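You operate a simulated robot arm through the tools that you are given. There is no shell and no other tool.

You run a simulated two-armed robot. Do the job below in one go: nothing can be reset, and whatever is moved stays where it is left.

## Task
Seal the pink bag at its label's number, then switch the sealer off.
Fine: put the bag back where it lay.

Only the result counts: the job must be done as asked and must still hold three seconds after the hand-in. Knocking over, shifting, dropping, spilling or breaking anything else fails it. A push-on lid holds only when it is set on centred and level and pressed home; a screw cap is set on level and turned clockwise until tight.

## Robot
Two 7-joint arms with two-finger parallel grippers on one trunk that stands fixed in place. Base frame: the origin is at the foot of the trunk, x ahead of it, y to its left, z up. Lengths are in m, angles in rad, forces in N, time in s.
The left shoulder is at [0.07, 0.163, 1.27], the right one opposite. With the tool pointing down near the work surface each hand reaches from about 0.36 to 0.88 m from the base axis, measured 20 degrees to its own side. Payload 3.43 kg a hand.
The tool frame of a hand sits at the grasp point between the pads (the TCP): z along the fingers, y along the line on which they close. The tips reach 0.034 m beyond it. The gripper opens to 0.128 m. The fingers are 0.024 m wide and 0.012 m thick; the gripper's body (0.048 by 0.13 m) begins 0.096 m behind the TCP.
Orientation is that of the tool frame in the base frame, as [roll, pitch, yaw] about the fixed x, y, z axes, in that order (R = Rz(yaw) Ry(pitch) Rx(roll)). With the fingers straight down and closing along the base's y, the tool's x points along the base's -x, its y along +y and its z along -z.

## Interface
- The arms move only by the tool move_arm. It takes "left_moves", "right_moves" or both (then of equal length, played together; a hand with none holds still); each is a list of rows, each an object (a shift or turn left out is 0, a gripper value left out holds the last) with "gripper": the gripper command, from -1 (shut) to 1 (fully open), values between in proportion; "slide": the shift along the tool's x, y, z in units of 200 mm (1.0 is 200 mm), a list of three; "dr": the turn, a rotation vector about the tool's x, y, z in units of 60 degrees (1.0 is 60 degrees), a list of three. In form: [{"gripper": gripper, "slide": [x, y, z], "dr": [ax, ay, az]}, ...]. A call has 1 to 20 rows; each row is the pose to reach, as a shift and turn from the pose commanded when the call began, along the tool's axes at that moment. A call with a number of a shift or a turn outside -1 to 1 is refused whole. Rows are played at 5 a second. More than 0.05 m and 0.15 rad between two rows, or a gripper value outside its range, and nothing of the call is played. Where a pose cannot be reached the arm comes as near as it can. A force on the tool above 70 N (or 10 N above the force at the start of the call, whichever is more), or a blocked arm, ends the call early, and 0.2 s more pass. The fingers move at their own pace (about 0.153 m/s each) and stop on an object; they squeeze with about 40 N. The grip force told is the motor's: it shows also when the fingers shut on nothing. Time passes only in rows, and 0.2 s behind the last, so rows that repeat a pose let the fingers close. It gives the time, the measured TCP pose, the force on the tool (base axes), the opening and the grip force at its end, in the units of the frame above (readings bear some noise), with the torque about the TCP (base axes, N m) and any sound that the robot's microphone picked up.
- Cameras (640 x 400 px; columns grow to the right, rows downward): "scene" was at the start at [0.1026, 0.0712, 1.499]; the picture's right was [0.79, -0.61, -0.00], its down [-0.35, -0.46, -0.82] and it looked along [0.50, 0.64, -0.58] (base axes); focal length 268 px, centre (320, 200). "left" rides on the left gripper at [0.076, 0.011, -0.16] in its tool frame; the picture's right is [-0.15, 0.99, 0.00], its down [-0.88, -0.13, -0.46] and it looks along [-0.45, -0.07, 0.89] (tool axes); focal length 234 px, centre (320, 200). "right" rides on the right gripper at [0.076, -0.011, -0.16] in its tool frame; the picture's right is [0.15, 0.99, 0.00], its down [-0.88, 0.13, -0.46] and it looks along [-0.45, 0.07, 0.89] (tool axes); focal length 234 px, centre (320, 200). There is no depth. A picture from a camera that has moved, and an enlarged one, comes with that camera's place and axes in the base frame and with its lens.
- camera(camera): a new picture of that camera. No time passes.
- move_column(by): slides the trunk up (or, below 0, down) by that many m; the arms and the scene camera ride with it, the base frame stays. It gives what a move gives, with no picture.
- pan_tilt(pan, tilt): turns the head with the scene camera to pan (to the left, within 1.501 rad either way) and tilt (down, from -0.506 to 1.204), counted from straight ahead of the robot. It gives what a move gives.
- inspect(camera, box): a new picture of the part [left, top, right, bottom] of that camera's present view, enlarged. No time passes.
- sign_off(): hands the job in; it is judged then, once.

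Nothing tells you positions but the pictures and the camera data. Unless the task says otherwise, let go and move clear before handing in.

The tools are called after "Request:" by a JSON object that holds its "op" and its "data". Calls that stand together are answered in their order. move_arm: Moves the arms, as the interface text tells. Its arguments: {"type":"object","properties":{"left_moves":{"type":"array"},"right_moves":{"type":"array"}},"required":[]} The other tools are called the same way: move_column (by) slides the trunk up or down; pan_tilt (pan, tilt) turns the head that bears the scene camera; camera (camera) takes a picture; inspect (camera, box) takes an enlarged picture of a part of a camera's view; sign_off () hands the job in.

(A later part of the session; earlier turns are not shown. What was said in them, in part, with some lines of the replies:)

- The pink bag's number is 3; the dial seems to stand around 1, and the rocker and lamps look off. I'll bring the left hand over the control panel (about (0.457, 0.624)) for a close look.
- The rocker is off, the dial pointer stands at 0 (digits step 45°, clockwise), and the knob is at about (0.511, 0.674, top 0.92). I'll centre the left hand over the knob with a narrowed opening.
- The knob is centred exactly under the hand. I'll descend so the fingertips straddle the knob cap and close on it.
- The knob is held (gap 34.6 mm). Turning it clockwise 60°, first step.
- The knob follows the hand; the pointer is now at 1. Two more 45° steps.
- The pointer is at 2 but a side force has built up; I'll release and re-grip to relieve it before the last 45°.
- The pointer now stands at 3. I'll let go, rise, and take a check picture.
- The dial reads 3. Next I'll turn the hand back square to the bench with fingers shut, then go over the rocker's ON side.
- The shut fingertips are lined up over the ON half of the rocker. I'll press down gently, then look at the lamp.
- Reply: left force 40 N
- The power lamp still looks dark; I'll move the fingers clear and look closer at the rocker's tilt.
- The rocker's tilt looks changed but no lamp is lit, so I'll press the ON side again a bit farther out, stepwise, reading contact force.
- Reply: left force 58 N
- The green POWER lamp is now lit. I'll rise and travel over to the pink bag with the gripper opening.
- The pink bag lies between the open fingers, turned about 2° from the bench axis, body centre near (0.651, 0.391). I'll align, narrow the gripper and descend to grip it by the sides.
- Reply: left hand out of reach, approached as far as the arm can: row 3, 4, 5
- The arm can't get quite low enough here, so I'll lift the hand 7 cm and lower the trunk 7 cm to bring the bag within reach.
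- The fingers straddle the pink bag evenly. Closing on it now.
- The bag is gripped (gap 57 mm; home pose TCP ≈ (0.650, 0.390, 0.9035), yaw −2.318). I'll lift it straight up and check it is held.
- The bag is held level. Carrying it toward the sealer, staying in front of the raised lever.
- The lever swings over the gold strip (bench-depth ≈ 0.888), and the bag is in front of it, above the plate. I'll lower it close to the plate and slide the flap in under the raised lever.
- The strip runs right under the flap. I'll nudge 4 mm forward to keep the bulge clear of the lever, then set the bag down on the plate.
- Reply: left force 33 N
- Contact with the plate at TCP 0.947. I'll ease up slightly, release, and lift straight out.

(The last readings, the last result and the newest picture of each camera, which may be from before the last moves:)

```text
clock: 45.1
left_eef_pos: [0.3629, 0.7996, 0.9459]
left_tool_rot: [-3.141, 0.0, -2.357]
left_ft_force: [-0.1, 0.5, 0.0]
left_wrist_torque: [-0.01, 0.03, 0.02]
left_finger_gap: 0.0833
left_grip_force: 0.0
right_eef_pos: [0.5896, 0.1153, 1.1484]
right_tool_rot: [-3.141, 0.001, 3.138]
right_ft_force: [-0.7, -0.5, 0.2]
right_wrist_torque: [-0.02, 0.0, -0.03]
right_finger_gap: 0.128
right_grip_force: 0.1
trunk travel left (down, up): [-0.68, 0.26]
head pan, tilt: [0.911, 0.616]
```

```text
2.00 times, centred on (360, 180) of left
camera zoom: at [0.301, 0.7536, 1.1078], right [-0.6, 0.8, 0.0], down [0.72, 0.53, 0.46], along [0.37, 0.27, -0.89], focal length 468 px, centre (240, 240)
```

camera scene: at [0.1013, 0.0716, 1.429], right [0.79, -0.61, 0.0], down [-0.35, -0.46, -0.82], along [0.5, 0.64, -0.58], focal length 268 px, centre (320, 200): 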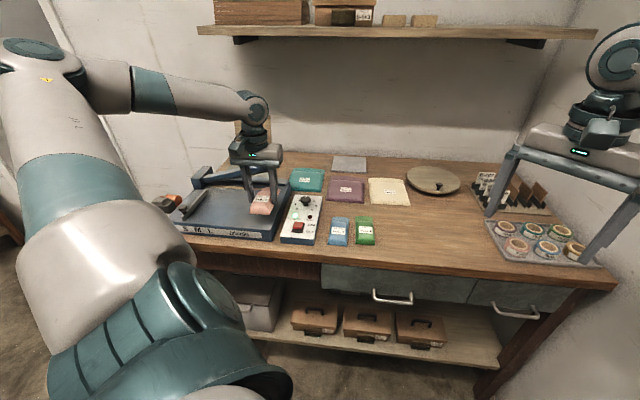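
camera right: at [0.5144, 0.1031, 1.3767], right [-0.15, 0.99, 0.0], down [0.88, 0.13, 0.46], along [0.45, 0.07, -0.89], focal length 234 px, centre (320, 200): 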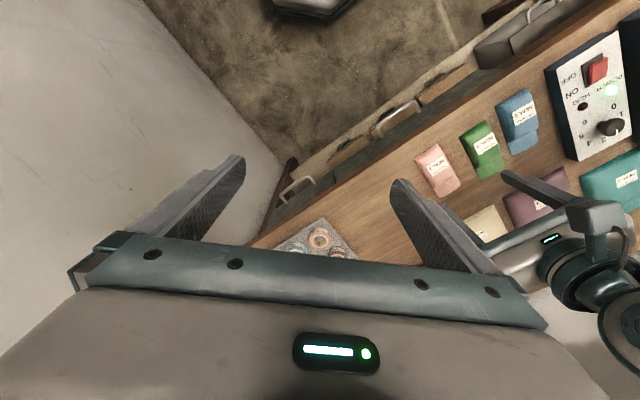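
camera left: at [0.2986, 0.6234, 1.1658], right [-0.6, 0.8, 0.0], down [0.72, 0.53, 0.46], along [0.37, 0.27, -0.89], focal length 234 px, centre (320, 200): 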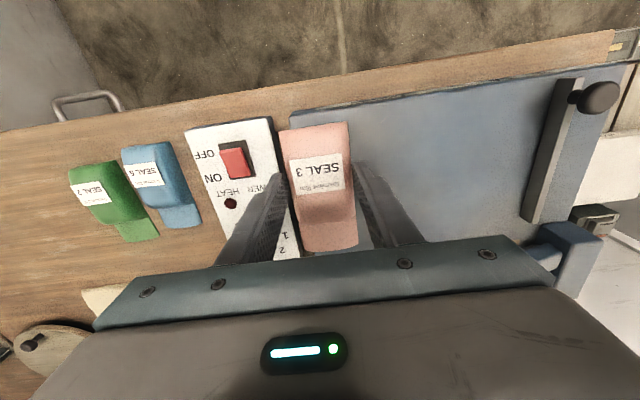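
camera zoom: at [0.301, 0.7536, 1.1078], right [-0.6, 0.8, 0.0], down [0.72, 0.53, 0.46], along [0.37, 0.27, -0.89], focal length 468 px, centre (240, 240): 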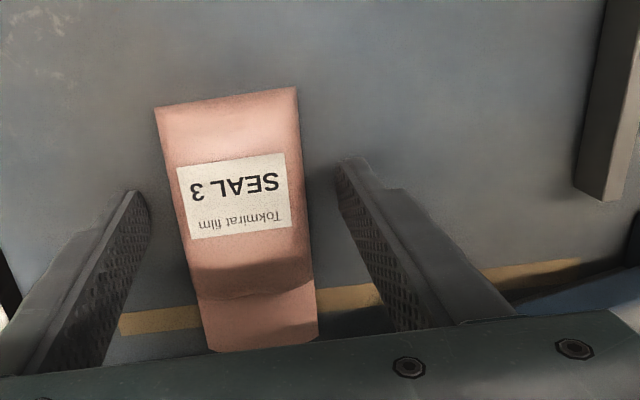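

The strip lies under the flap but near the bulge side; I'll regrip and pull the bag 5 mm toward the front so the strip is centred on the flap.

Request:
{"op": "move_arm", "data": {"left_moves": [{"gripper": -1}, {"gripper": -1}, {"gripper": -1}, {"gripper": -1, "slide": [0, 0, -0.02]}, {"gripper": -1, "slide": [0.025, 0, -0.02]}, {"gripper": -1, "slide": [0.025, 0, -0.02]}, {"gripper": -1, "slide": [0.025, 0, -0.003]}, {"gripper": -1, "slide": [0.025, 0, -0.003]}, {"gripper": 0.3, "slide": [0.025, 0, -0.003]}, {"gripper": 0.3, "slide": [0.025, 0, -0.003]}, {"gripper": 0.3, "slide": [0.025, 0, -0.003]}]}}

Request:
{"op": "inspect", "data": {"camera": "left", "box": [200, 80, 520, 280]}}

```text
clock: 47.5
left_eef_pos: [0.3604, 0.7966, 0.9467]
left_tool_rot: [-3.142, 0.002, -2.356]
left_ft_force: [0.3, 0.0, 0.5]
left_wrist_torque: [-0.01, 0.0, 0.02]
left_finger_gap: 0.0831
left_grip_force: 0.0
right_eef_pos: [0.59, 0.1148, 1.1471]
right_tool_rot: [3.141, 0.003, 3.139]
right_ft_force: [0.4, -0.2, 0.3]
right_wrist_torque: [-0.01, -0.01, 0.01]
right_finger_gap: 0.1279
right_grip_force: 0.0
trunk travel left (down, up): [-0.68, 0.26]
head pan, tilt: [0.911, 0.616]
```

```text
2.00 times, centred on (360, 180) of left
camera zoom: at [0.2977, 0.7504, 1.1084], right [-0.6, 0.8, 0.0], down [0.71, 0.53, 0.46], along [0.37, 0.27, -0.89], focal length 468 px, centre (240, 240)
```

zoom: 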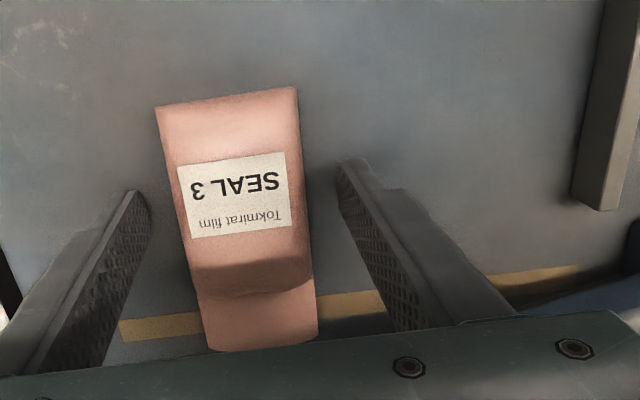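

The strip is now centred under the flap. I'll lift clear, shut the fingers, and move above the lever handle.

Request:
{"op": "move_arm", "data": {"left_moves": [{"gripper": 0.3, "slide": [0, 0, -0.1]}, {"gripper": 0.3, "slide": [0, 0, -0.3]}, {"gripper": 0.3, "slide": [0, 0, -0.5]}, {"gripper": -1, "slide": [0, 0, -0.7]}, {"gripper": -1, "slide": [0, 0, -0.8]}, {"gripper": -1, "slide": [-0.12, -0.12, -0.8]}, {"gripper": -1, "slide": [-0.24, -0.24, -0.8]}, {"gripper": -1, "slide": [-0.333, -0.323, -0.8]}, {"gripper": -1, "slide": [-0.333, -0.323, -0.8]}]}}

Request:
{"op": "inspect", "data": {"camera": "left", "box": [200, 80, 520, 280]}}

Request:
{"op": "inspect", "data": {"camera": "scene", "box": [180, 110, 320, 220]}}

```text
clock: 49.5
left_eef_pos: [0.4529, 0.8001, 1.1045]
left_tool_rot: [-3.14, -0.001, -2.358]
left_ft_force: [-0.7, -0.2, 0.2]
left_wrist_torque: [-0.06, -0.05, 0.01]
left_finger_gap: 0.0003
left_grip_force: 32.8
right_eef_pos: [0.5904, 0.1181, 1.1475]
right_tool_rot: [-3.14, 0.001, -3.141]
right_ft_force: [-0.2, 1.2, -0.1]
right_wrist_torque: [0.0, 0.02, 0.0]
right_finger_gap: 0.1282
right_grip_force: 0.2
trunk travel left (down, up): [-0.68, 0.26]
head pan, tilt: [0.911, 0.616]
```

```text
2.00 times, centred on (360, 180) of left
camera zoom: at [0.3917, 0.7547, 1.2672], right [-0.6, 0.8, 0.0], down [0.71, 0.53, 0.45], along [0.37, 0.27, -0.89], focal length 468 px, centre (240, 240)
```

zoom: 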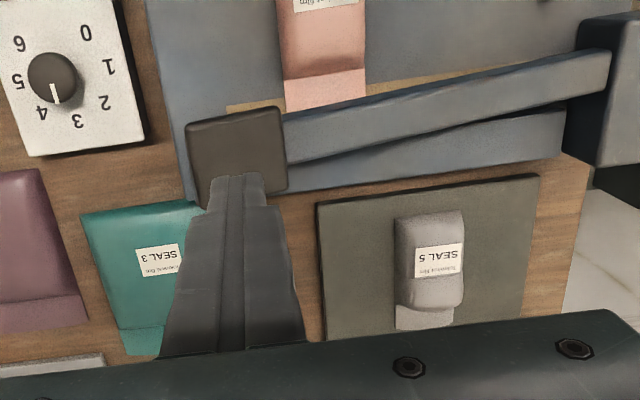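

```text
3.64 times, centred on (250, 165) of scene
camera zoom: at [0.1038, 0.0738, 1.4288], right [0.79, -0.61, 0.0], down [-0.35, -0.46, -0.81], along [0.5, 0.64, -0.58], focal length 975 px, centre (574, 327)
```

zoom: 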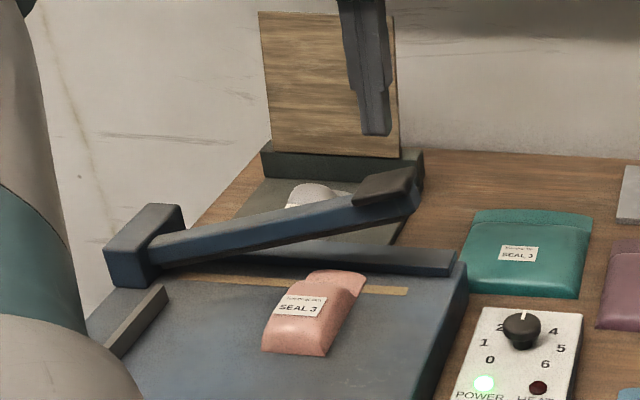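

The shut fingertips are centred above the handle. Pressing the lever down in steps while watching force.

Request:
{"op": "move_arm", "data": {"left_moves": [{"gripper": -1, "slide": [0, 0, 0.18]}, {"gripper": -1, "slide": [0, -0.008, 0.28]}, {"gripper": -1, "slide": [0, -0.02, 0.38]}, {"gripper": -1, "slide": [0, -0.03, 0.46]}, {"gripper": -1, "slide": [0, -0.035, 0.5]}]}}

Request:
{"op": "inspect", "data": {"camera": "scene", "box": [180, 130, 340, 250]}}

```text
clock: 50.7
left_eef_pos: [0.4583, 0.7916, 1.0086]
left_tool_rot: [-3.14, 0.004, -2.358]
left_ft_force: [2.3, -3.0, 5.5]
left_wrist_torque: [-0.15, -0.15, 0.02]
left_finger_gap: 0.0
left_grip_force: 32.7
right_eef_pos: [0.5897, 0.1143, 1.1476]
right_tool_rot: [3.139, 0.0, 3.14]
right_ft_force: [0.2, -0.3, 0.6]
right_wrist_torque: [0.03, 0.01, 0.07]
right_finger_gap: 0.1281
right_grip_force: 0.1
trunk travel left (down, up): [-0.68, 0.26]
head pan, tilt: [0.911, 0.616]
```

```text
3.33 times, centred on (260, 190) of scene
camera zoom: at [0.1026, 0.0698, 1.4291], right [0.79, -0.61, 0.0], down [-0.35, -0.46, -0.82], along [0.5, 0.65, -0.58], focal length 894 px, centre (520, 233)
```

zoom: 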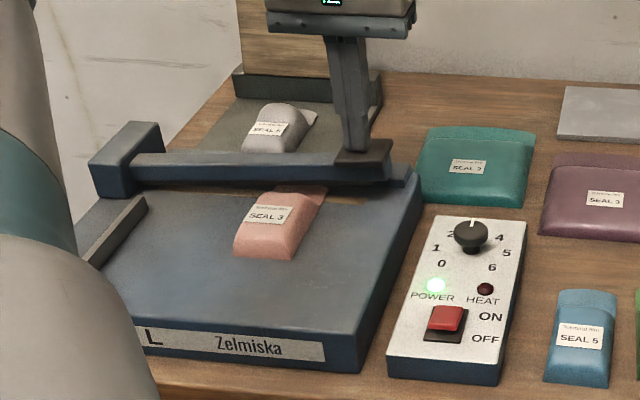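

The lever follows at about 5 N and hasn't reached the strip yet. Continuing down.

Request:
{"op": "move_arm", "data": {"left_moves": [{"gripper": -1, "slide": [0, -0.005, 0.05]}, {"gripper": -1, "slide": [0, -0.008, 0.1]}, {"gripper": -1, "slide": [0, -0.008, 0.1]}]}}

Request:
{"op": "inspect", "data": {"camera": "scene", "box": [180, 130, 340, 250]}}

```text
clock: 51.5
left_eef_pos: [0.4593, 0.7892, 0.9878]
left_tool_rot: [3.142, 0.0, -2.356]
left_ft_force: [4.8, -2.2, 6.1]
left_wrist_torque: [-0.17, -0.17, 0.05]
left_finger_gap: 0.0
left_grip_force: 33.3
right_eef_pos: [0.5901, 0.115, 1.1472]
right_tool_rot: [3.14, 0.002, 3.139]
right_ft_force: [1.2, -0.5, 0.9]
right_wrist_torque: [0.0, -0.01, 0.01]
right_finger_gap: 0.1279
right_grip_force: 0.1
trunk travel left (down, up): [-0.68, 0.26]
head pan, tilt: [0.911, 0.616]
```

```text
3.33 times, centred on (260, 190) of scene
camera zoom: at [0.1028, 0.0699, 1.4291], right [0.79, -0.61, 0.0], down [-0.35, -0.46, -0.82], along [0.5, 0.65, -0.58], focal length 894 px, centre (520, 233)
```

zoom: 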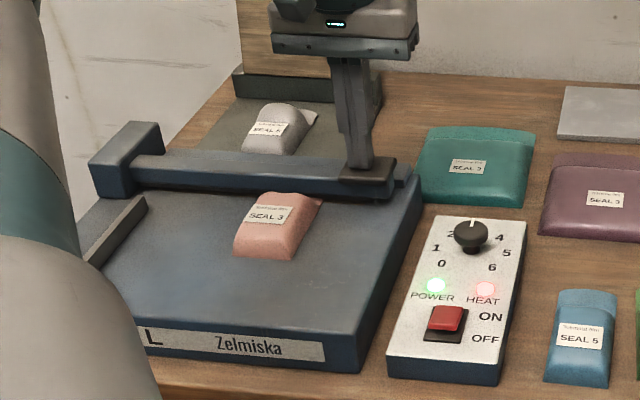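

HEAT is lit: the jaw is closed on the flap. I'll press slightly firmer and hold, checking the lamp each second or so.

Request:
{"op": "move_arm", "data": {"left_moves": [{"gripper": -1, "slide": [0, 0, 0.015]}, {"gripper": -1, "slide": [0, 0, 0.02]}, {"gripper": -1, "slide": [0, 0, 0.02]}, {"gripper": -1, "slide": [0, 0, 0.02]}]}}

Request:
{"op": "inspect", "data": {"camera": "scene", "box": [180, 130, 340, 250]}}

```text
clock: 52.5
left_eef_pos: [0.4589, 0.791, 0.9871]
left_tool_rot: [3.141, 0.005, -2.354]
left_ft_force: [8.8, 7.8, 28.4]
left_wrist_torque: [0.02, -0.04, 0.06]
left_finger_gap: 0.0
left_grip_force: 32.9
right_eef_pos: [0.5893, 0.1134, 1.1484]
right_tool_rot: [3.139, 0.003, 3.139]
right_ft_force: [0.2, -0.8, -0.4]
right_wrist_torque: [-0.02, -0.01, 0.03]
right_finger_gap: 0.128
right_grip_force: 0.0
trunk travel left (down, up): [-0.68, 0.26]
head pan, tilt: [0.911, 0.616]
```

```text
3.33 times, centred on (260, 190) of scene
camera zoom: at [0.1016, 0.0684, 1.4295], right [0.79, -0.61, 0.0], down [-0.35, -0.46, -0.82], along [0.5, 0.65, -0.58], focal length 894 px, centre (520, 233)
```

zoom: 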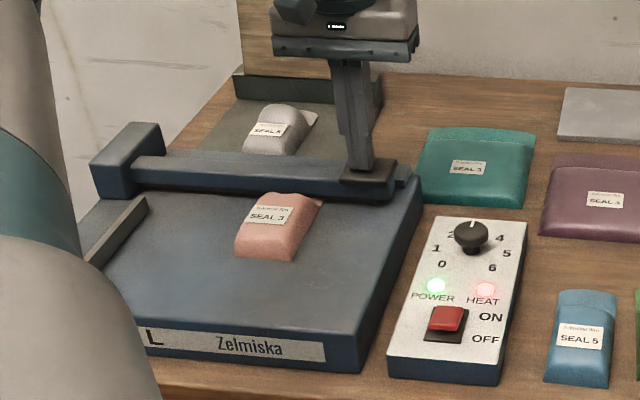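

Request:
{"op": "move_arm", "data": {"left_moves": [{"gripper": -1}, {"gripper": -1}, {"gripper": -1}, {"gripper": -1}]}}

Request:
{"op": "inspect", "data": {"camera": "scene", "box": [270, 190, 340, 250]}}

```text
clock: 53.5
left_eef_pos: [0.4589, 0.7897, 0.9877]
left_tool_rot: [-3.141, 0.004, -2.358]
left_ft_force: [12.8, 16.7, 39.4]
left_wrist_torque: [0.31, -0.15, 0.02]
left_finger_gap: 0.0
left_grip_force: 33.3
right_eef_pos: [0.5909, 0.1139, 1.149]
right_tool_rot: [3.141, 0.003, 3.14]
right_ft_force: [0.3, 0.2, -0.5]
right_wrist_torque: [0.03, 0.05, -0.01]
right_finger_gap: 0.1279
right_grip_force: 0.1
trunk travel left (down, up): [-0.68, 0.26]
head pan, tilt: [0.911, 0.616]
```

```text
6.67 times, centred on (305, 220) of scene
camera zoom: at [0.1016, 0.0684, 1.4294], right [0.79, -0.61, 0.0], down [-0.35, -0.46, -0.82], along [0.5, 0.65, -0.58], focal length 1788 px, centre (420, 67)
```

zoom: 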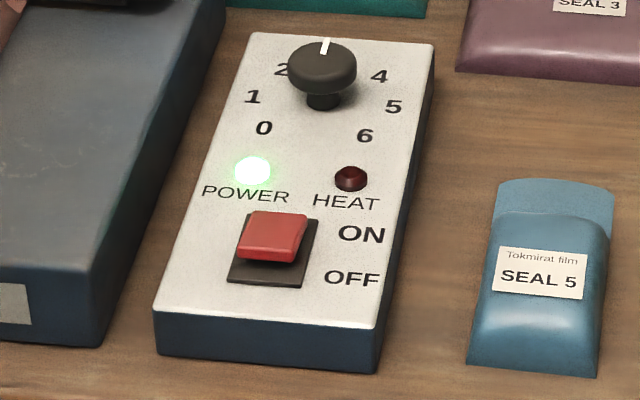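

HEAT has gone out, so the heating cycle is done. I'll hold a moment longer for the seam to set, then raise and let the lever come up.

Request:
{"op": "move_arm", "data": {"left_moves": [{"gripper": -1}, {"gripper": -1}, {"gripper": -1}, {"gripper": -1}, {"gripper": -1}, {"gripper": -1}, {"gripper": -1}, {"gripper": -1}, {"gripper": -1, "slide": [0, 0, -0.1]}, {"gripper": -1, "slide": [0, 0.008, -0.2]}, {"gripper": -1, "slide": [0, 0.02, -0.3]}, {"gripper": -1, "slide": [0, 0.03, -0.4]}, {"gripper": -1, "slide": [0, 0.03, -0.55]}, {"gripper": -1, "slide": [0, 0.03, -0.65]}]}}

Request:
{"op": "inspect", "data": {"camera": "scene", "box": [180, 110, 340, 250]}}

Request:
{"op": "inspect", "data": {"camera": "scene", "box": [220, 160, 300, 220]}}

```text
clock: 56.5
left_eef_pos: [0.4557, 0.7956, 1.1132]
left_tool_rot: [3.141, 0.0, -2.357]
left_ft_force: [0.8, -0.3, 0.6]
left_wrist_torque: [0.03, -0.01, 0.01]
left_finger_gap: 0.0
left_grip_force: 33.1
right_eef_pos: [0.59, 0.1156, 1.1483]
right_tool_rot: [-3.141, 0.002, 3.14]
right_ft_force: [0.6, -0.9, -0.2]
right_wrist_torque: [0.03, -0.01, 0.0]
right_finger_gap: 0.1281
right_grip_force: 0.1
trunk travel left (down, up): [-0.68, 0.26]
head pan, tilt: [0.911, 0.616]
```

```text
2.86 times, centred on (260, 180) of scene
camera zoom: at [0.1025, 0.0709, 1.429], right [0.79, -0.61, 0.0], down [-0.35, -0.46, -0.82], along [0.5, 0.64, -0.58], focal length 766 px, centre (491, 257)
```

zoom: 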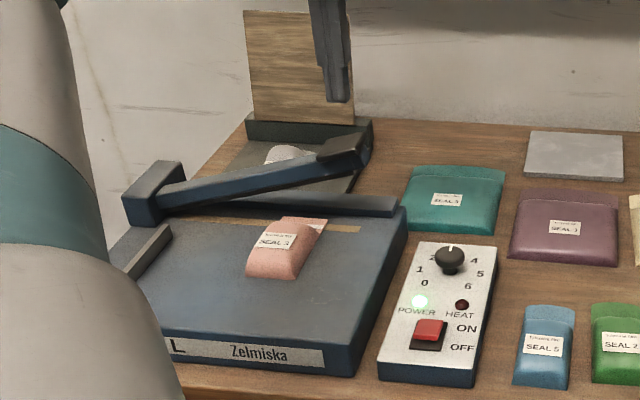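

```text
6.67 times, centred on (260, 190) of scene
camera zoom: at [0.1025, 0.0709, 1.429], right [0.79, -0.61, 0.0], down [-0.35, -0.46, -0.82], along [0.5, 0.64, -0.58], focal length 1788 px, centre (720, 267)
```

zoom: 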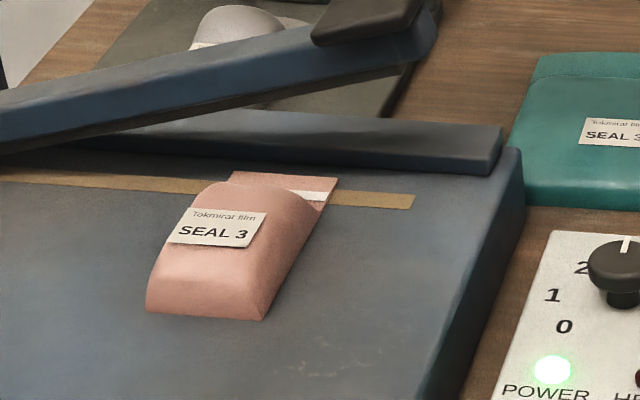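

A white seam now runs across the flap and the lever has sprung back up. Next, over to the rocker's OFF side.

Request:
{"op": "move_arm", "data": {"left_moves": [{"gripper": -1, "slide": [0.18, -0.12, 0]}, {"gripper": -1, "slide": [0.36, -0.24, 0]}, {"gripper": -1, "slide": [0.54, -0.36, 0]}, {"gripper": -1, "slide": [0.72, -0.48, 0]}, {"gripper": -1, "slide": [0.897, -0.6025, 0]}, {"gripper": -1, "slide": [0.897, -0.6025, 0.2]}, {"gripper": -1, "slide": [0.897, -0.6025, 0.4]}, {"gripper": -1, "slide": [0.897, -0.6025, 0.6]}, {"gripper": -1, "slide": [0.897, -0.6025, 0.6]}]}}

Request:
{"op": "inspect", "data": {"camera": "left", "box": [260, 100, 380, 200]}}

Request:
{"op": "inspect", "data": {"camera": "scene", "box": [270, 190, 340, 250]}}

```text
clock: 58.5
left_eef_pos: [0.4119, 0.5837, 0.9925]
left_tool_rot: [-3.141, -0.001, -2.356]
left_ft_force: [-0.5, -0.4, -0.5]
left_wrist_torque: [-0.04, 0.01, 0.02]
left_finger_gap: 0.0
left_grip_force: 32.9
right_eef_pos: [0.5903, 0.1166, 1.1479]
right_tool_rot: [3.14, 0.003, 3.14]
right_ft_force: [0.1, -0.9, 0.1]
right_wrist_torque: [-0.03, 0.03, 0.01]
right_finger_gap: 0.128
right_grip_force: 0.0
trunk travel left (down, up): [-0.68, 0.26]
head pan, tilt: [0.911, 0.616]
```

```text
4.00 times, centred on (320, 150) of left
camera zoom: at [0.3508, 0.5386, 1.1541], right [-0.6, 0.8, 0.0], down [0.71, 0.53, 0.46], along [0.37, 0.27, -0.89], focal length 937 px, centre (320, 400)
```

zoom: 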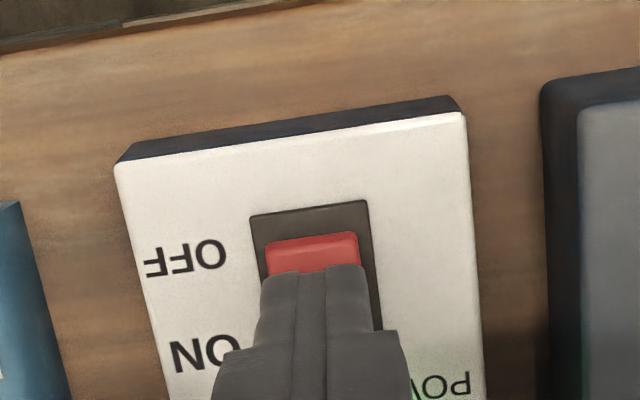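

```text
6.67 times, centred on (305, 220) of scene
camera zoom: at [0.1024, 0.0713, 1.429], right [0.79, -0.61, 0.0], down [-0.35, -0.46, -0.82], along [0.5, 0.64, -0.58], focal length 1788 px, centre (420, 67)
```

zoom: 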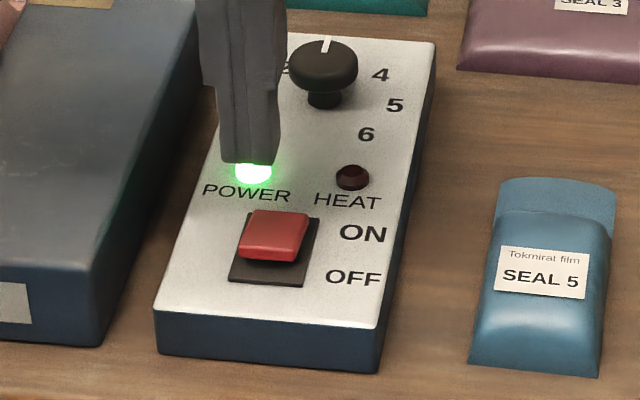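

The fingertips sit slightly too far out; I'll shift 4.5 mm in, then press the OFF half.

Request:
{"op": "move_arm", "data": {"left_moves": [{"gripper": -1, "slide": [-0.022, 0, 0.1]}, {"gripper": -1, "slide": [-0.022, 0, 0.22]}, {"gripper": -1, "slide": [-0.022, 0, 0.27]}, {"gripper": -1, "slide": [-0.022, 0, 0.3]}, {"gripper": -1, "slide": [-0.022, 0, 0.315]}, {"gripper": -1, "slide": [-0.022, 0, 0.315]}]}}

Request:
{"op": "inspect", "data": {"camera": "scene", "box": [270, 190, 340, 250]}}

```text
clock: 59.9
left_eef_pos: [0.4145, 0.5842, 0.9367]
left_tool_rot: [-3.14, 0.01, -2.353]
left_ft_force: [-1.9, 6.6, 43.8]
left_wrist_torque: [0.65, -0.33, -0.2]
left_finger_gap: 0.0
left_grip_force: 33.4
right_eef_pos: [0.5884, 0.1125, 1.1498]
right_tool_rot: [3.138, 0.004, 3.14]
right_ft_force: [-0.9, -0.1, -0.4]
right_wrist_torque: [0.0, 0.0, -0.01]
right_finger_gap: 0.128
right_grip_force: 0.1
trunk travel left (down, up): [-0.68, 0.26]
head pan, tilt: [0.911, 0.616]
```

```text
6.67 times, centred on (305, 220) of scene
camera zoom: at [0.0989, 0.0673, 1.43], right [0.79, -0.61, 0.0], down [-0.35, -0.45, -0.82], along [0.5, 0.65, -0.57], focal length 1788 px, centre (420, 67)
```

zoom: 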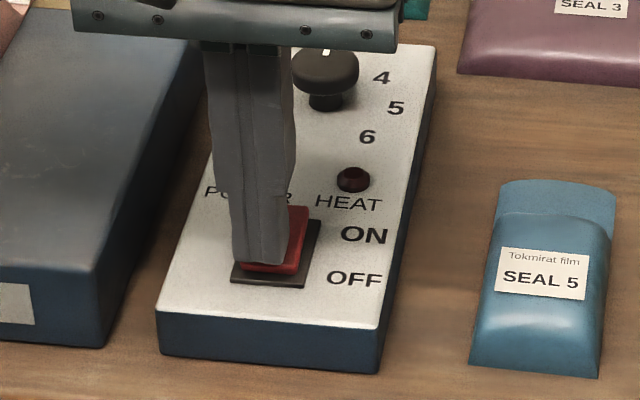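

Request:
{"op": "move_arm", "data": {"left_moves": [{"gripper": -1, "slide": [0, 0, -0.15]}, {"gripper": -1, "slide": [0, 0, -0.35]}, {"gripper": -1, "slide": [0, 0, -0.55]}, {"gripper": -1, "slide": [0, 0, -0.7]}, {"gripper": -1, "slide": [0, 0, -0.7]}]}}

Request:
{"op": "inspect", "data": {"camera": "scene", "box": [270, 190, 340, 250]}}

```text
clock: 61.1
left_eef_pos: [0.4169, 0.585, 1.0699]
left_tool_rot: [-3.141, -0.001, -2.356]
left_ft_force: [0.1, -0.6, 0.3]
left_wrist_torque: [-0.03, 0.05, -0.03]
left_finger_gap: 0.0001
left_grip_force: 32.8
right_eef_pos: [0.5896, 0.116, 1.1472]
right_tool_rot: [3.141, 0.003, 3.139]
right_ft_force: [0.7, 0.2, -0.7]
right_wrist_torque: [-0.03, -0.04, 0.02]
right_finger_gap: 0.1283
right_grip_force: 0.0
trunk travel left (down, up): [-0.68, 0.26]
head pan, tilt: [0.911, 0.616]
```

```text
6.67 times, centred on (305, 220) of scene
camera zoom: at [0.1023, 0.071, 1.429], right [0.79, -0.61, 0.0], down [-0.35, -0.46, -0.82], along [0.5, 0.64, -0.58], focal length 1788 px, centre (420, 67)
```

zoom: 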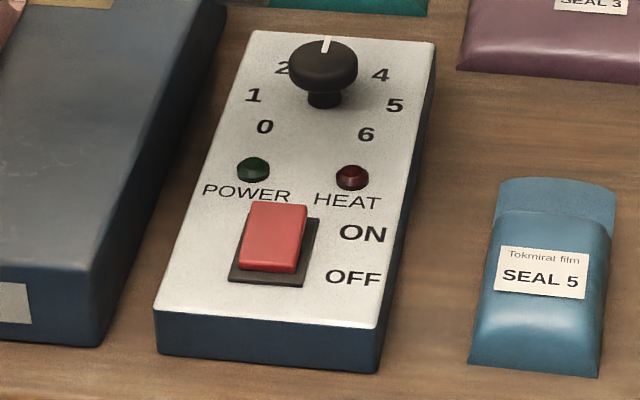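

The lamp is out: the sealer is off. Now back over the bag on the plate with the gripper opening.

Request:
{"op": "move_arm", "data": {"left_moves": [{"gripper": 0.38, "slide": [-0.11, 0.19, 0]}, {"gripper": 0.38, "slide": [-0.22, 0.38, 0]}, {"gripper": 0.38, "slide": [-0.33, 0.57, 0]}, {"gripper": 0.38, "slide": [-0.44, 0.76, 0]}, {"gripper": 0.38, "slide": [-0.548, 0.948, 0]}, {"gripper": 0.38, "slide": [-0.548, 0.948, 0.15]}, {"gripper": 0.38, "slide": [-0.548, 0.948, 0.3]}, {"gripper": 0.38, "slide": [-0.548, 0.948, 0.3]}]}}

Request:
{"op": "inspect", "data": {"camera": "left", "box": [200, 80, 520, 280]}}

Request:
{"op": "inspect", "data": {"camera": "scene", "box": [180, 130, 300, 220]}}

```text
clock: 62.9
left_eef_pos: [0.3589, 0.7983, 1.0101]
left_tool_rot: [-3.141, 0.001, -2.357]
left_ft_force: [-0.3, 0.8, -0.1]
left_wrist_torque: [0.0, 0.01, 0.03]
left_finger_gap: 0.0882
left_grip_force: 0.1
right_eef_pos: [0.5894, 0.1159, 1.1466]
right_tool_rot: [-3.141, 0.001, 3.141]
right_ft_force: [-0.1, 0.1, 0.5]
right_wrist_torque: [0.05, 0.0, 0.0]
right_finger_gap: 0.1281
right_grip_force: 0.1
trunk travel left (down, up): [-0.68, 0.26]
head pan, tilt: [0.911, 0.616]
```

```text
2.00 times, centred on (360, 180) of left
camera zoom: at [0.2965, 0.7525, 1.1718], right [-0.6, 0.8, 0.0], down [0.71, 0.53, 0.46], along [0.37, 0.27, -0.89], focal length 468 px, centre (240, 240)
```

zoom: 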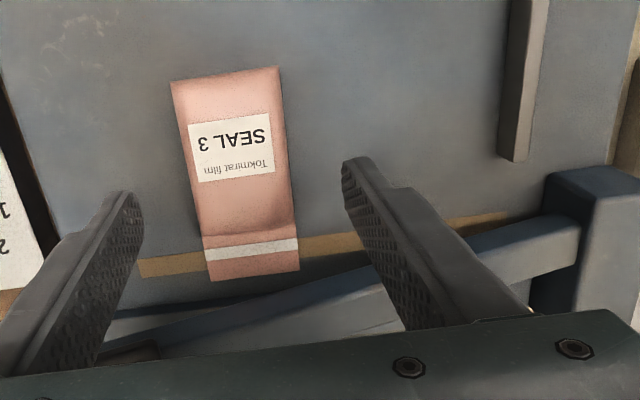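

```text
4.44 times, centred on (240, 175) of scene
camera zoom: at [0.1025, 0.0711, 1.429], right [0.79, -0.61, 0.0], down [-0.35, -0.46, -0.82], along [0.5, 0.64, -0.58], focal length 1192 px, centre (676, 311)
```

zoom: 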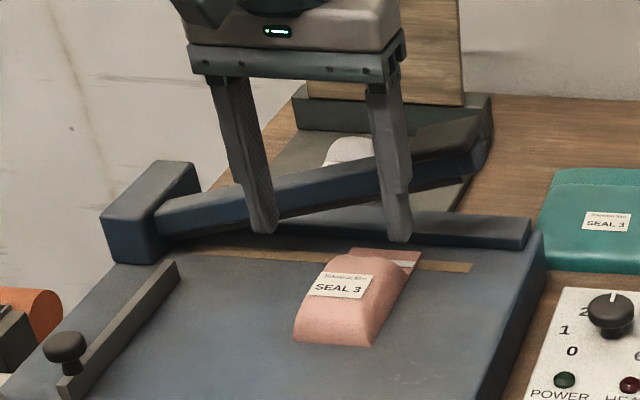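

The seam is clean and the bag hasn't moved. I'll grip it as before, raise a few mm, draw it out from under the lever, then lift.

Request:
{"op": "move_arm", "data": {"left_moves": [{"gripper": 0.38, "slide": [0, 0, 0.15]}, {"gripper": 0.38, "slide": [0, 0, 0.28]}, {"gripper": 0.38, "slide": [0, 0, 0.315]}, {"gripper": 0.38, "slide": [0, 0, 0.315]}, {"gripper": -1, "slide": [0, 0, 0.315]}, {"gripper": -1, "slide": [0, 0, 0.315]}, {"gripper": -1, "slide": [0, 0, 0.315]}, {"gripper": -1, "slide": [0, 0, 0.315]}]}}

Request:
{"op": "inspect", "data": {"camera": "left", "box": [200, 80, 520, 280]}}

```text
clock: 64.7
left_eef_pos: [0.3594, 0.7986, 0.9465]
left_tool_rot: [3.142, 0.001, -2.357]
left_ft_force: [-0.2, -0.2, 0.3]
left_wrist_torque: [-0.02, 0.02, -0.01]
left_finger_gap: 0.0571
left_grip_force: 40.6
right_eef_pos: [0.5907, 0.1154, 1.1477]
right_tool_rot: [3.141, 0.002, 3.14]
right_ft_force: [0.1, -1.0, -0.1]
right_wrist_torque: [0.02, 0.0, -0.01]
right_finger_gap: 0.128
right_grip_force: 0.0
trunk travel left (down, up): [-0.68, 0.26]
head pan, tilt: [0.911, 0.616]
```

```text
2.00 times, centred on (360, 180) of left
camera zoom: at [0.2973, 0.7528, 1.1083], right [-0.6, 0.8, 0.0], down [0.71, 0.53, 0.46], along [0.37, 0.27, -0.89], focal length 468 px, centre (240, 240)
```

zoom: 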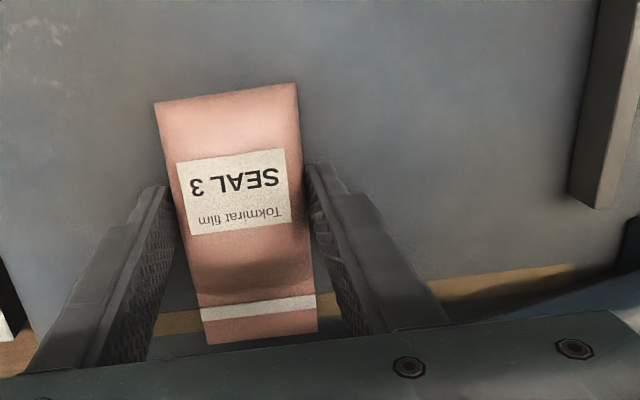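

Request:
{"op": "move_arm", "data": {"left_moves": [{"gripper": -1, "slide": [0, 0, -0.03]}, {"gripper": -1, "slide": [0, 0, -0.035]}, {"gripper": -1, "slide": [0.15, 0, -0.035]}, {"gripper": -1, "slide": [0.3, 0, -0.035]}, {"gripper": -1, "slide": [0.42, 0, -0.035]}, {"gripper": -1, "slide": [0.42, 0, -0.035]}, {"gripper": -1, "slide": [0.42, 0, -0.2]}, {"gripper": -1, "slide": [0.42, 0, -0.3]}, {"gripper": -1, "slide": [0.42, 0, -0.3]}]}}

Request:
{"op": "camera", "data": {"camera": "scene"}}

Request:
{"op": "inspect", "data": {"camera": "left", "box": [200, 80, 520, 280]}}

```text
clock: 66.7
left_eef_pos: [0.3005, 0.7395, 1.0058]
left_tool_rot: [3.141, 0.001, -2.356]
left_ft_force: [0.3, 0.3, -0.8]
left_wrist_torque: [0.02, 0.03, -0.01]
left_finger_gap: 0.057
left_grip_force: 40.4
right_eef_pos: [0.5905, 0.1161, 1.1473]
right_tool_rot: [-3.141, 0.0, 3.141]
right_ft_force: [-0.5, 0.3, -0.6]
right_wrist_torque: [-0.03, -0.03, 0.0]
right_finger_gap: 0.1282
right_grip_force: 0.0
trunk travel left (down, up): [-0.68, 0.26]
head pan, tilt: [0.911, 0.616]
```

```text
taken
camera scene: at [0.1029, 0.0719, 1.4289], right [0.79, -0.61, 0.0], down [-0.35, -0.46, -0.82], along [0.5, 0.64, -0.58], focal length 268 px, centre (320, 200)
```

scene: 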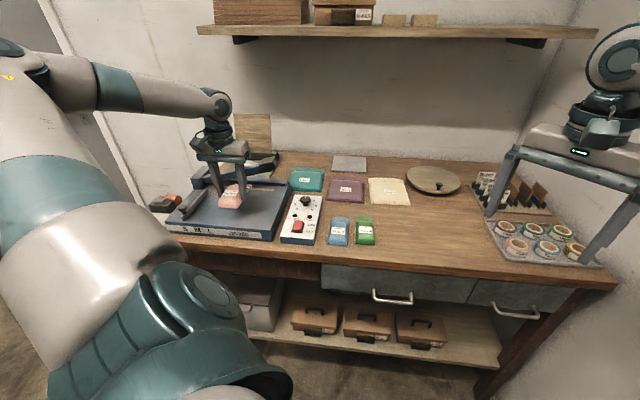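

```text
2.00 times, centred on (360, 180) of left
camera zoom: at [0.2387, 0.6936, 1.1682], right [-0.6, 0.8, 0.0], down [0.71, 0.53, 0.46], along [0.37, 0.27, -0.89], focal length 468 px, centre (240, 240)
```

zoom: 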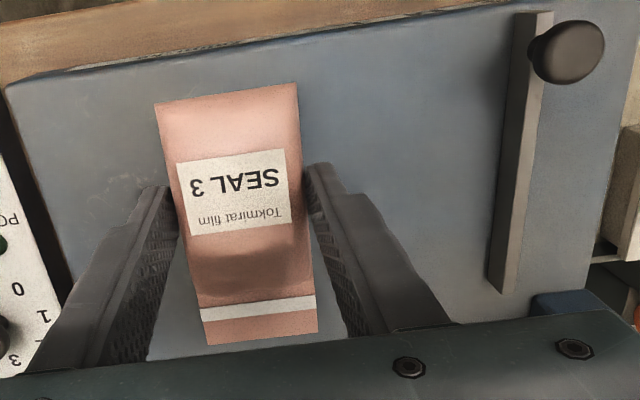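

The bag is held exactly as before. Carrying it back along the same path.

Request:
{"op": "move_arm", "data": {"left_moves": [{"gripper": -1, "slide": [0, -0.2, 0]}, {"gripper": -1, "slide": [0, -0.4, 0]}, {"gripper": -1, "slide": [0, -0.6, 0]}, {"gripper": -1, "slide": [0, -0.8, 0]}, {"gripper": -1, "slide": [0, -1.0, 0]}]}}

Request:
{"op": "move_arm", "data": {"left_moves": [{"gripper": -1, "slide": [0, -0.2, 0]}, {"gripper": -1, "slide": [0, -0.4, 0]}, {"gripper": -1, "slide": [0, -0.6, 0]}, {"gripper": -1, "slide": [0, -0.8, 0]}, {"gripper": -1, "slide": [0, -1.0, 0]}]}}

Request:
{"op": "move_arm", "data": {"left_moves": [{"gripper": -1, "slide": [-0.005, -0.2, 0]}, {"gripper": -1, "slide": [-0.009, -0.4, 0], "dr": [0, 0, -0.036]}, {"gripper": -1, "slide": [-0.009, -0.471, 0], "dr": [0, 0, -0.036]}, {"gripper": -1, "slide": [-0.009, -0.471, 0], "dr": [0, 0, -0.036]}]}}

Request:
{"op": "camera", "data": {"camera": "left"}}

Request:
{"op": "inspect", "data": {"camera": "scene", "box": [330, 140, 450, 260]}}

```text
clock: 67.9
left_eef_pos: [0.4429, 0.5979, 1.0049]
left_tool_rot: [-3.141, -0.002, -2.356]
left_ft_force: [-0.3, 0.3, 0.5]
left_wrist_torque: [-0.06, 0.02, 0.06]
left_finger_gap: 0.0571
left_grip_force: 39.7
right_eef_pos: [0.5909, 0.1178, 1.1467]
right_tool_rot: [-3.139, -0.002, 3.141]
right_ft_force: [0.3, 0.3, -1.2]
right_wrist_torque: [-0.02, 0.04, -0.01]
right_finger_gap: 0.1281
right_grip_force: 0.1
trunk travel left (down, up): [-0.68, 0.26]
head pan, tilt: [0.911, 0.616]
```

```text
clock: 69.1
left_eef_pos: [0.5837, 0.4549, 1.0098]
left_tool_rot: [3.138, 0.001, -2.354]
left_ft_force: [0.3, -0.6, -0.3]
left_wrist_torque: [0.03, 0.05, -0.01]
left_finger_gap: 0.0569
left_grip_force: 40.1
right_eef_pos: [0.5926, 0.114, 1.1464]
right_tool_rot: [3.14, 0.0, -3.14]
right_ft_force: [0.0, -0.1, -0.2]
right_wrist_torque: [0.03, -0.01, 0.01]
right_finger_gap: 0.128
right_grip_force: 0.0
trunk travel left (down, up): [-0.68, 0.26]
head pan, tilt: [0.911, 0.616]
```

```text
clock: 70.1
left_eef_pos: [0.6508, 0.3905, 1.0067]
left_tool_rot: [3.141, 0.0, -2.319]
left_ft_force: [0.1, -0.3, -1.0]
left_wrist_torque: [-0.01, 0.02, 0.03]
left_finger_gap: 0.0569
left_grip_force: 40.4
right_eef_pos: [0.5904, 0.115, 1.1479]
right_tool_rot: [3.141, 0.0, -3.14]
right_ft_force: [-0.1, 0.0, 0.4]
right_wrist_torque: [-0.02, 0.01, 0.0]
right_finger_gap: 0.1281
right_grip_force: 0.1
trunk travel left (down, up): [-0.68, 0.26]
head pan, tilt: [0.911, 0.616]
```

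```text
taken
camera left: at [0.5904, 0.3424, 1.1687], right [-0.63, 0.78, 0.0], down [0.69, 0.56, 0.46], along [0.35, 0.29, -0.89], focal length 234 px, centre (320, 200)
```

left: 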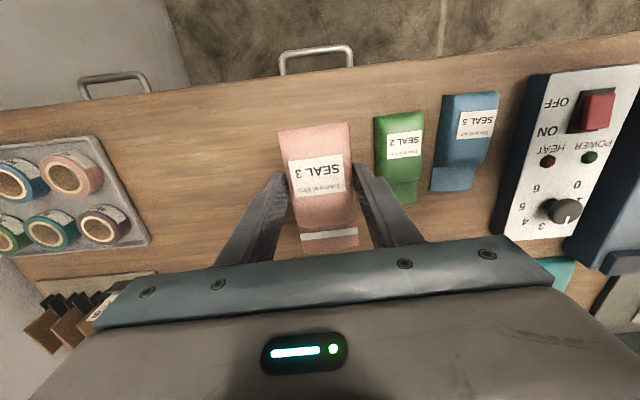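

```text
3.33 times, centred on (390, 200) of scene
camera zoom: at [0.1031, 0.071, 1.429], right [0.79, -0.61, 0.0], down [-0.35, -0.46, -0.82], along [0.5, 0.64, -0.58], focal length 894 px, centre (87, 200)
```

zoom: 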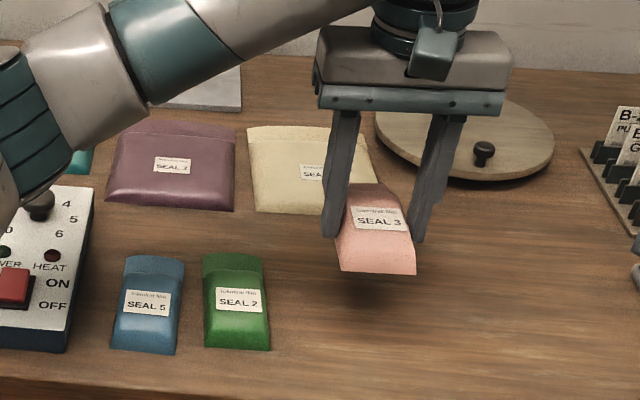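

The bag is back above its spot, but the elbow took a different posture; I'll check arm clearance before lowering.

Request:
{"op": "camera", "data": {"camera": "scene"}}

Request:
{"op": "camera", "data": {"camera": "right"}}

```text
taken
camera scene: at [0.1031, 0.071, 1.429], right [0.79, -0.61, 0.0], down [-0.35, -0.46, -0.82], along [0.5, 0.64, -0.58], focal length 268 px, centre (320, 200)
```

scene: 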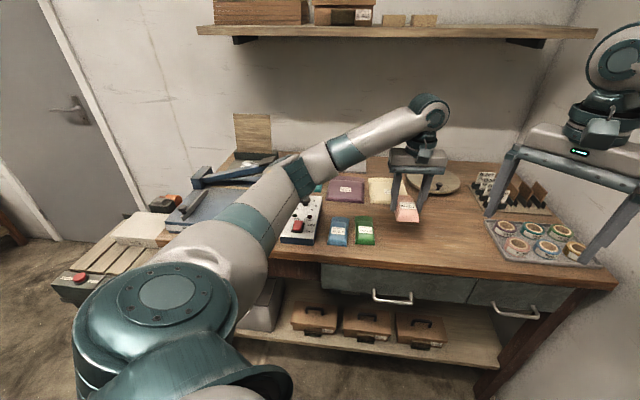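

```text
taken
camera right: at [0.5148, 0.1036, 1.3064], right [-0.15, 0.99, 0.0], down [0.88, 0.13, 0.46], along [0.45, 0.07, -0.89], focal length 234 px, centre (320, 200)
```

right: 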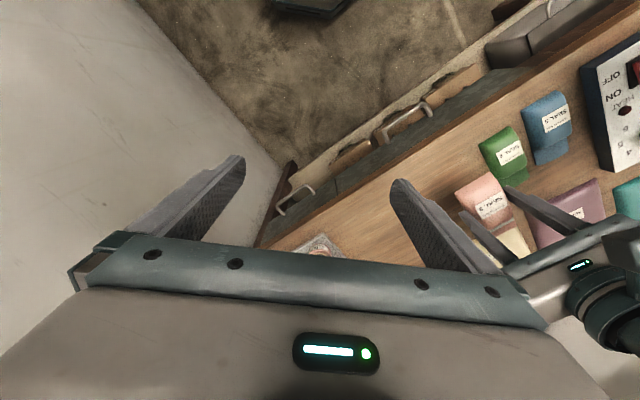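

The arm is nearly level from the shoulder and well above the bench. Lowering the bag, stopping above the table first.

Request:
{"op": "move_arm", "data": {"left_moves": [{"gripper": -1, "slide": [0, 0, 0.2]}, {"gripper": -1, "slide": [0, 0, 0.35]}, {"gripper": -1, "slide": [0, 0, 0.45]}, {"gripper": -1, "slide": [0, 0, 0.45]}]}}

Request:
{"op": "camera", "data": {"camera": "scene"}}

Request:
{"op": "inspect", "data": {"camera": "scene", "box": [360, 180, 440, 260]}}

Request:
{"op": "camera", "data": {"camera": "left"}}

```text
clock: 71.1
left_eef_pos: [0.6512, 0.3908, 0.9175]
left_tool_rot: [3.141, -0.001, -2.319]
left_ft_force: [0.2, 0.2, 0.0]
left_wrist_torque: [0.0, 0.02, 0.04]
left_finger_gap: 0.057
left_grip_force: 40.3
right_eef_pos: [0.5914, 0.116, 1.1474]
right_tool_rot: [3.141, 0.0, 3.141]
right_ft_force: [0.1, 0.6, 0.1]
right_wrist_torque: [0.01, -0.03, -0.01]
right_finger_gap: 0.1278
right_grip_force: 0.1
trunk travel left (down, up): [-0.68, 0.26]
head pan, tilt: [0.911, 0.616]
```

```text
taken
camera scene: at [0.1028, 0.0711, 1.429], right [0.79, -0.61, 0.0], down [-0.35, -0.46, -0.82], along [0.5, 0.64, -0.58], focal length 268 px, centre (320, 200)
```

scene: 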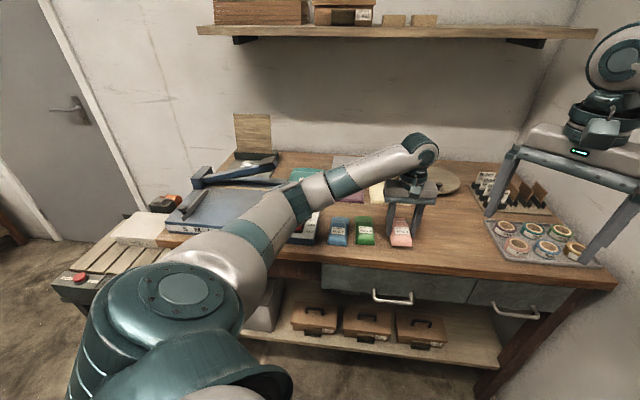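

```text
5.00 times, centred on (400, 220) of scene
camera zoom: at [0.1028, 0.0711, 1.429], right [0.79, -0.61, 0.0], down [-0.35, -0.46, -0.82], along [0.5, 0.64, -0.58], focal length 1341 px, centre (-80, 100)
```

zoom: 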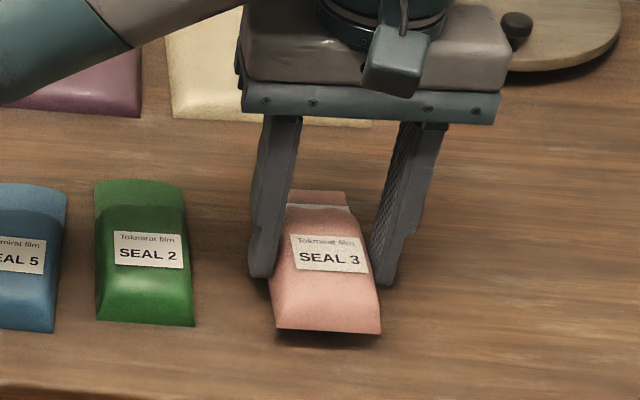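

```text
taken
camera left: at [0.5908, 0.3426, 1.0786], right [-0.63, 0.78, 0.0], down [0.69, 0.56, 0.46], along [0.36, 0.29, -0.89], focal length 234 px, centre (320, 200)
```

left: 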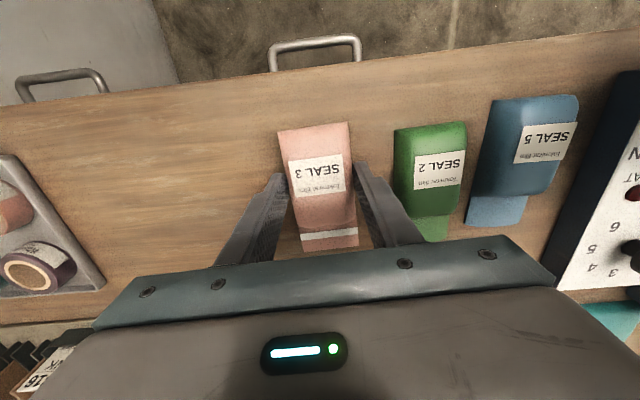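

Request:
{"op": "move_arm", "data": {"left_moves": [{"gripper": -1, "slide": [0, 0, 0.04]}, {"gripper": -1, "slide": [0, 0, 0.07]}, {"gripper": -1, "slide": [0, 0, 0.07]}]}}

Request:
{"op": "inspect", "data": {"camera": "scene", "box": [360, 180, 440, 260]}}

Request:
{"op": "inspect", "data": {"camera": "left", "box": [240, 90, 400, 210]}}

```text
clock: 71.9
left_eef_pos: [0.6517, 0.3895, 0.9041]
left_tool_rot: [3.14, 0.001, -2.319]
left_ft_force: [0.1, 0.8, -0.4]
left_wrist_torque: [-0.02, 0.0, 0.01]
left_finger_gap: 0.0571
left_grip_force: 40.2
right_eef_pos: [0.5912, 0.1164, 1.1479]
right_tool_rot: [-3.141, 0.001, 3.142]
right_ft_force: [0.2, -0.1, -0.7]
right_wrist_torque: [-0.04, 0.01, 0.0]
right_finger_gap: 0.128
right_grip_force: 0.1
trunk travel left (down, up): [-0.68, 0.26]
head pan, tilt: [0.911, 0.616]
```

```text
5.00 times, centred on (400, 220) of scene
camera zoom: at [0.1027, 0.0711, 1.429], right [0.79, -0.61, 0.0], down [-0.35, -0.46, -0.82], along [0.5, 0.64, -0.58], focal length 1341 px, centre (-80, 100)
```

zoom: 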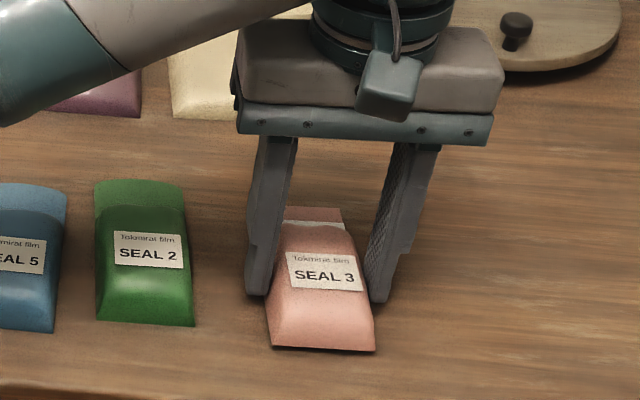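

```text
3.33 times, centred on (320, 150) of left
camera zoom: at [0.5904, 0.3429, 1.0649], right [-0.63, 0.78, 0.0], down [0.69, 0.56, 0.46], along [0.36, 0.29, -0.89], focal length 781 px, centre (320, 367)
```

zoom: 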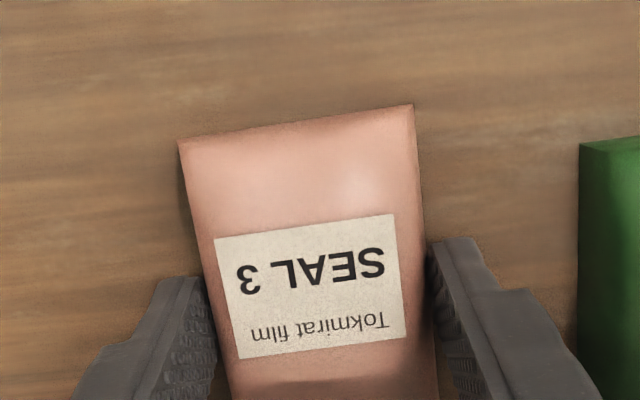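

The hand matches the pick-up pose; the bag hangs about 5 mm above the table. Easing down to contact.

Request:
{"op": "move_arm", "data": {"left_moves": [{"gripper": -1, "slide": [0, 0, 0.01]}, {"gripper": -1, "slide": [0, 0, 0.015]}, {"gripper": -1, "slide": [0, 0, 0.015]}]}}

```text
clock: 72.7
left_eef_pos: [0.6504, 0.3905, 0.8997]
left_tool_rot: [3.141, 0.0, -2.316]
left_ft_force: [0.6, 0.0, -0.4]
left_wrist_torque: [0.02, 0.04, 0.02]
left_finger_gap: 0.0565
left_grip_force: 40.2
right_eef_pos: [0.59, 0.1163, 1.1472]
right_tool_rot: [3.14, 0.001, 3.138]
right_ft_force: [-0.3, -0.1, -0.8]
right_wrist_torque: [0.01, 0.0, 0.03]
right_finger_gap: 0.128
right_grip_force: 0.1
trunk travel left (down, up): [-0.68, 0.26]
head pan, tilt: [0.911, 0.616]
```

Request:
{"op": "move_arm", "data": {"left_moves": [{"gripper": -1, "slide": [0, 0, 0.005]}, {"gripper": -1, "slide": [0, 0, 0.01]}, {"gripper": -1, "slide": [0, 0, 0.01]}]}}

Request:
{"op": "inspect", "data": {"camera": "scene", "box": [360, 180, 440, 260]}}

```text
clock: 73.5
left_eef_pos: [0.6513, 0.3902, 0.8977]
left_tool_rot: [3.142, -0.001, -2.319]
left_ft_force: [0.3, -0.7, -0.6]
left_wrist_torque: [-0.02, 0.04, -0.02]
left_finger_gap: 0.0571
left_grip_force: 39.9
right_eef_pos: [0.5903, 0.1155, 1.1485]
right_tool_rot: [3.141, 0.0, 3.14]
right_ft_force: [0.1, 0.5, -0.7]
right_wrist_torque: [-0.01, -0.01, -0.01]
right_finger_gap: 0.1281
right_grip_force: 0.1
trunk travel left (down, up): [-0.68, 0.26]
head pan, tilt: [0.911, 0.616]
```

```text
5.00 times, centred on (400, 220) of scene
camera zoom: at [0.1027, 0.0712, 1.429], right [0.79, -0.61, 0.0], down [-0.35, -0.46, -0.82], along [0.5, 0.64, -0.58], focal length 1341 px, centre (-80, 100)
```

zoom: 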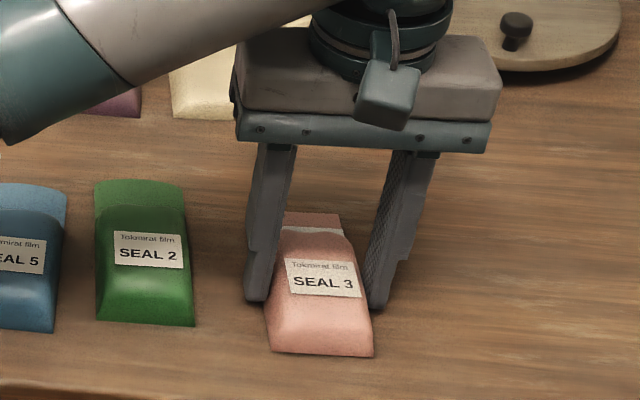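

The bag's outline now matches where it lay. Releasing and lifting away.

Request:
{"op": "move_arm", "data": {"left_moves": [{"gripper": -1, "slide": [0, 0, 0.004]}, {"gripper": 0.3, "slide": [0, 0, 0.004]}, {"gripper": 0.3, "slide": [0, 0, 0.004]}, {"gripper": 0.3, "slide": [0, 0, 0.004]}, {"gripper": 0.3, "slide": [0, 0, -0.15]}, {"gripper": 0.3, "slide": [0, 0, -0.35]}, {"gripper": 0.3, "slide": [0, 0, -0.55]}, {"gripper": 0.3, "slide": [0, 0, -0.75]}, {"gripper": 0.3, "slide": [0, 0, -0.9]}]}}

Request:
{"op": "camera", "data": {"camera": "scene"}}

Request:
{"op": "inspect", "data": {"camera": "scene", "box": [360, 180, 440, 260]}}

Request:
{"op": "camera", "data": {"camera": "left"}}

```text
clock: 75.5
left_eef_pos: [0.6513, 0.3899, 1.0782]
left_tool_rot: [-3.14, 0.001, -2.315]
left_ft_force: [-0.4, 0.3, -0.8]
left_wrist_torque: [-0.01, -0.02, 0.04]
left_finger_gap: 0.0832
left_grip_force: 0.0
right_eef_pos: [0.59, 0.1151, 1.148]
right_tool_rot: [3.141, 0.003, 3.141]
right_ft_force: [-0.3, -0.3, 0.1]
right_wrist_torque: [0.02, 0.0, 0.02]
right_finger_gap: 0.1276
right_grip_force: 0.1
trunk travel left (down, up): [-0.68, 0.26]
head pan, tilt: [0.911, 0.616]
```

```text
taken
camera scene: at [0.1021, 0.0706, 1.429], right [0.79, -0.61, 0.0], down [-0.35, -0.46, -0.82], along [0.5, 0.65, -0.58], focal length 268 px, centre (320, 200)
```

scene: 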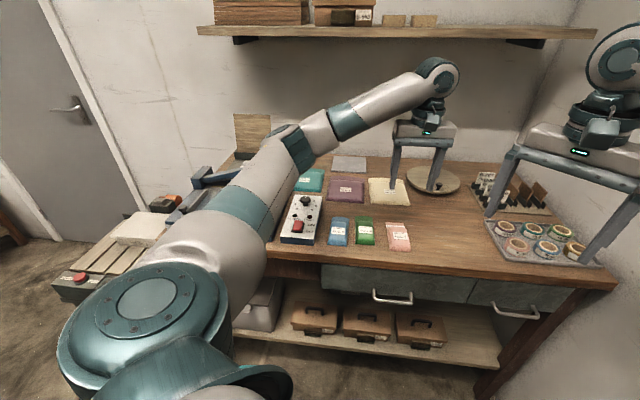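

```text
5.00 times, centred on (400, 220) of scene
camera zoom: at [0.1021, 0.0706, 1.429], right [0.79, -0.61, 0.0], down [-0.35, -0.46, -0.82], along [0.5, 0.65, -0.58], focal length 1341 px, centre (-80, 100)
```

zoom: 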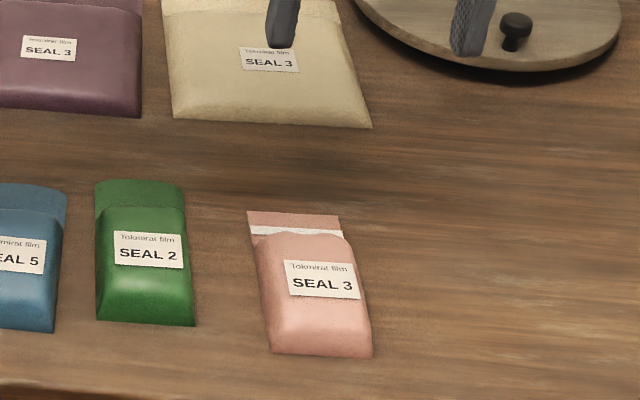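

```text
taken
camera left: at [0.5905, 0.3424, 1.2392], right [-0.63, 0.78, 0.0], down [0.69, 0.56, 0.46], along [0.35, 0.29, -0.89], focal length 234 px, centre (320, 200)
```

left: 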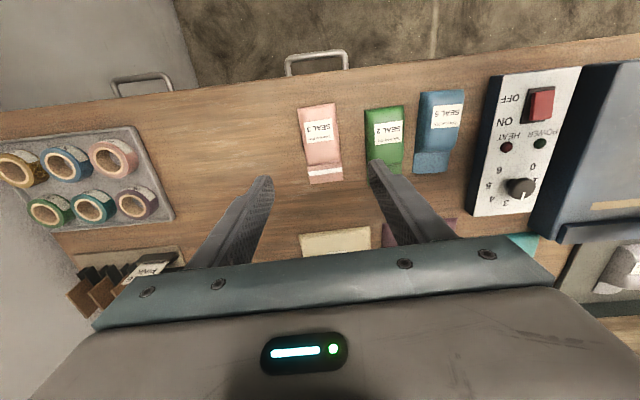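

The pink bag lies sealed back in its place, with a white seam across its mouth. The dial is at 3, the sealer lamps are out, and the hand is clear. Handing in.

Request:
{"op": "sign_off", "data": {}}

```text
The job is handed in.
```

The pink bag is sealed at 3, the number on its label, and the sealer is switched off. I've handed the job in; no verdict came back.

- **Seal:** I turned the dial from 0 to 3 and switched the sealer on. I held the lever down on the bag's flap until the HEAT lamp went out, then about two seconds more. A white seam now runs across the mouth of the bag.
- **Switch-off:** The first press on the ON side didn't light the lamp, so I pressed again. After sealing I pressed the OFF side, and both lamps are dark. The dial is still at 3.
- **Bag:** It is back where it lay. Its outline in the last picture matches the one from before I lifted it.
- **Robot:** I lowered the trunk 7 cm to reach the bag and left it there. The left hand is raised clear, and the pictures show nothing else moved.
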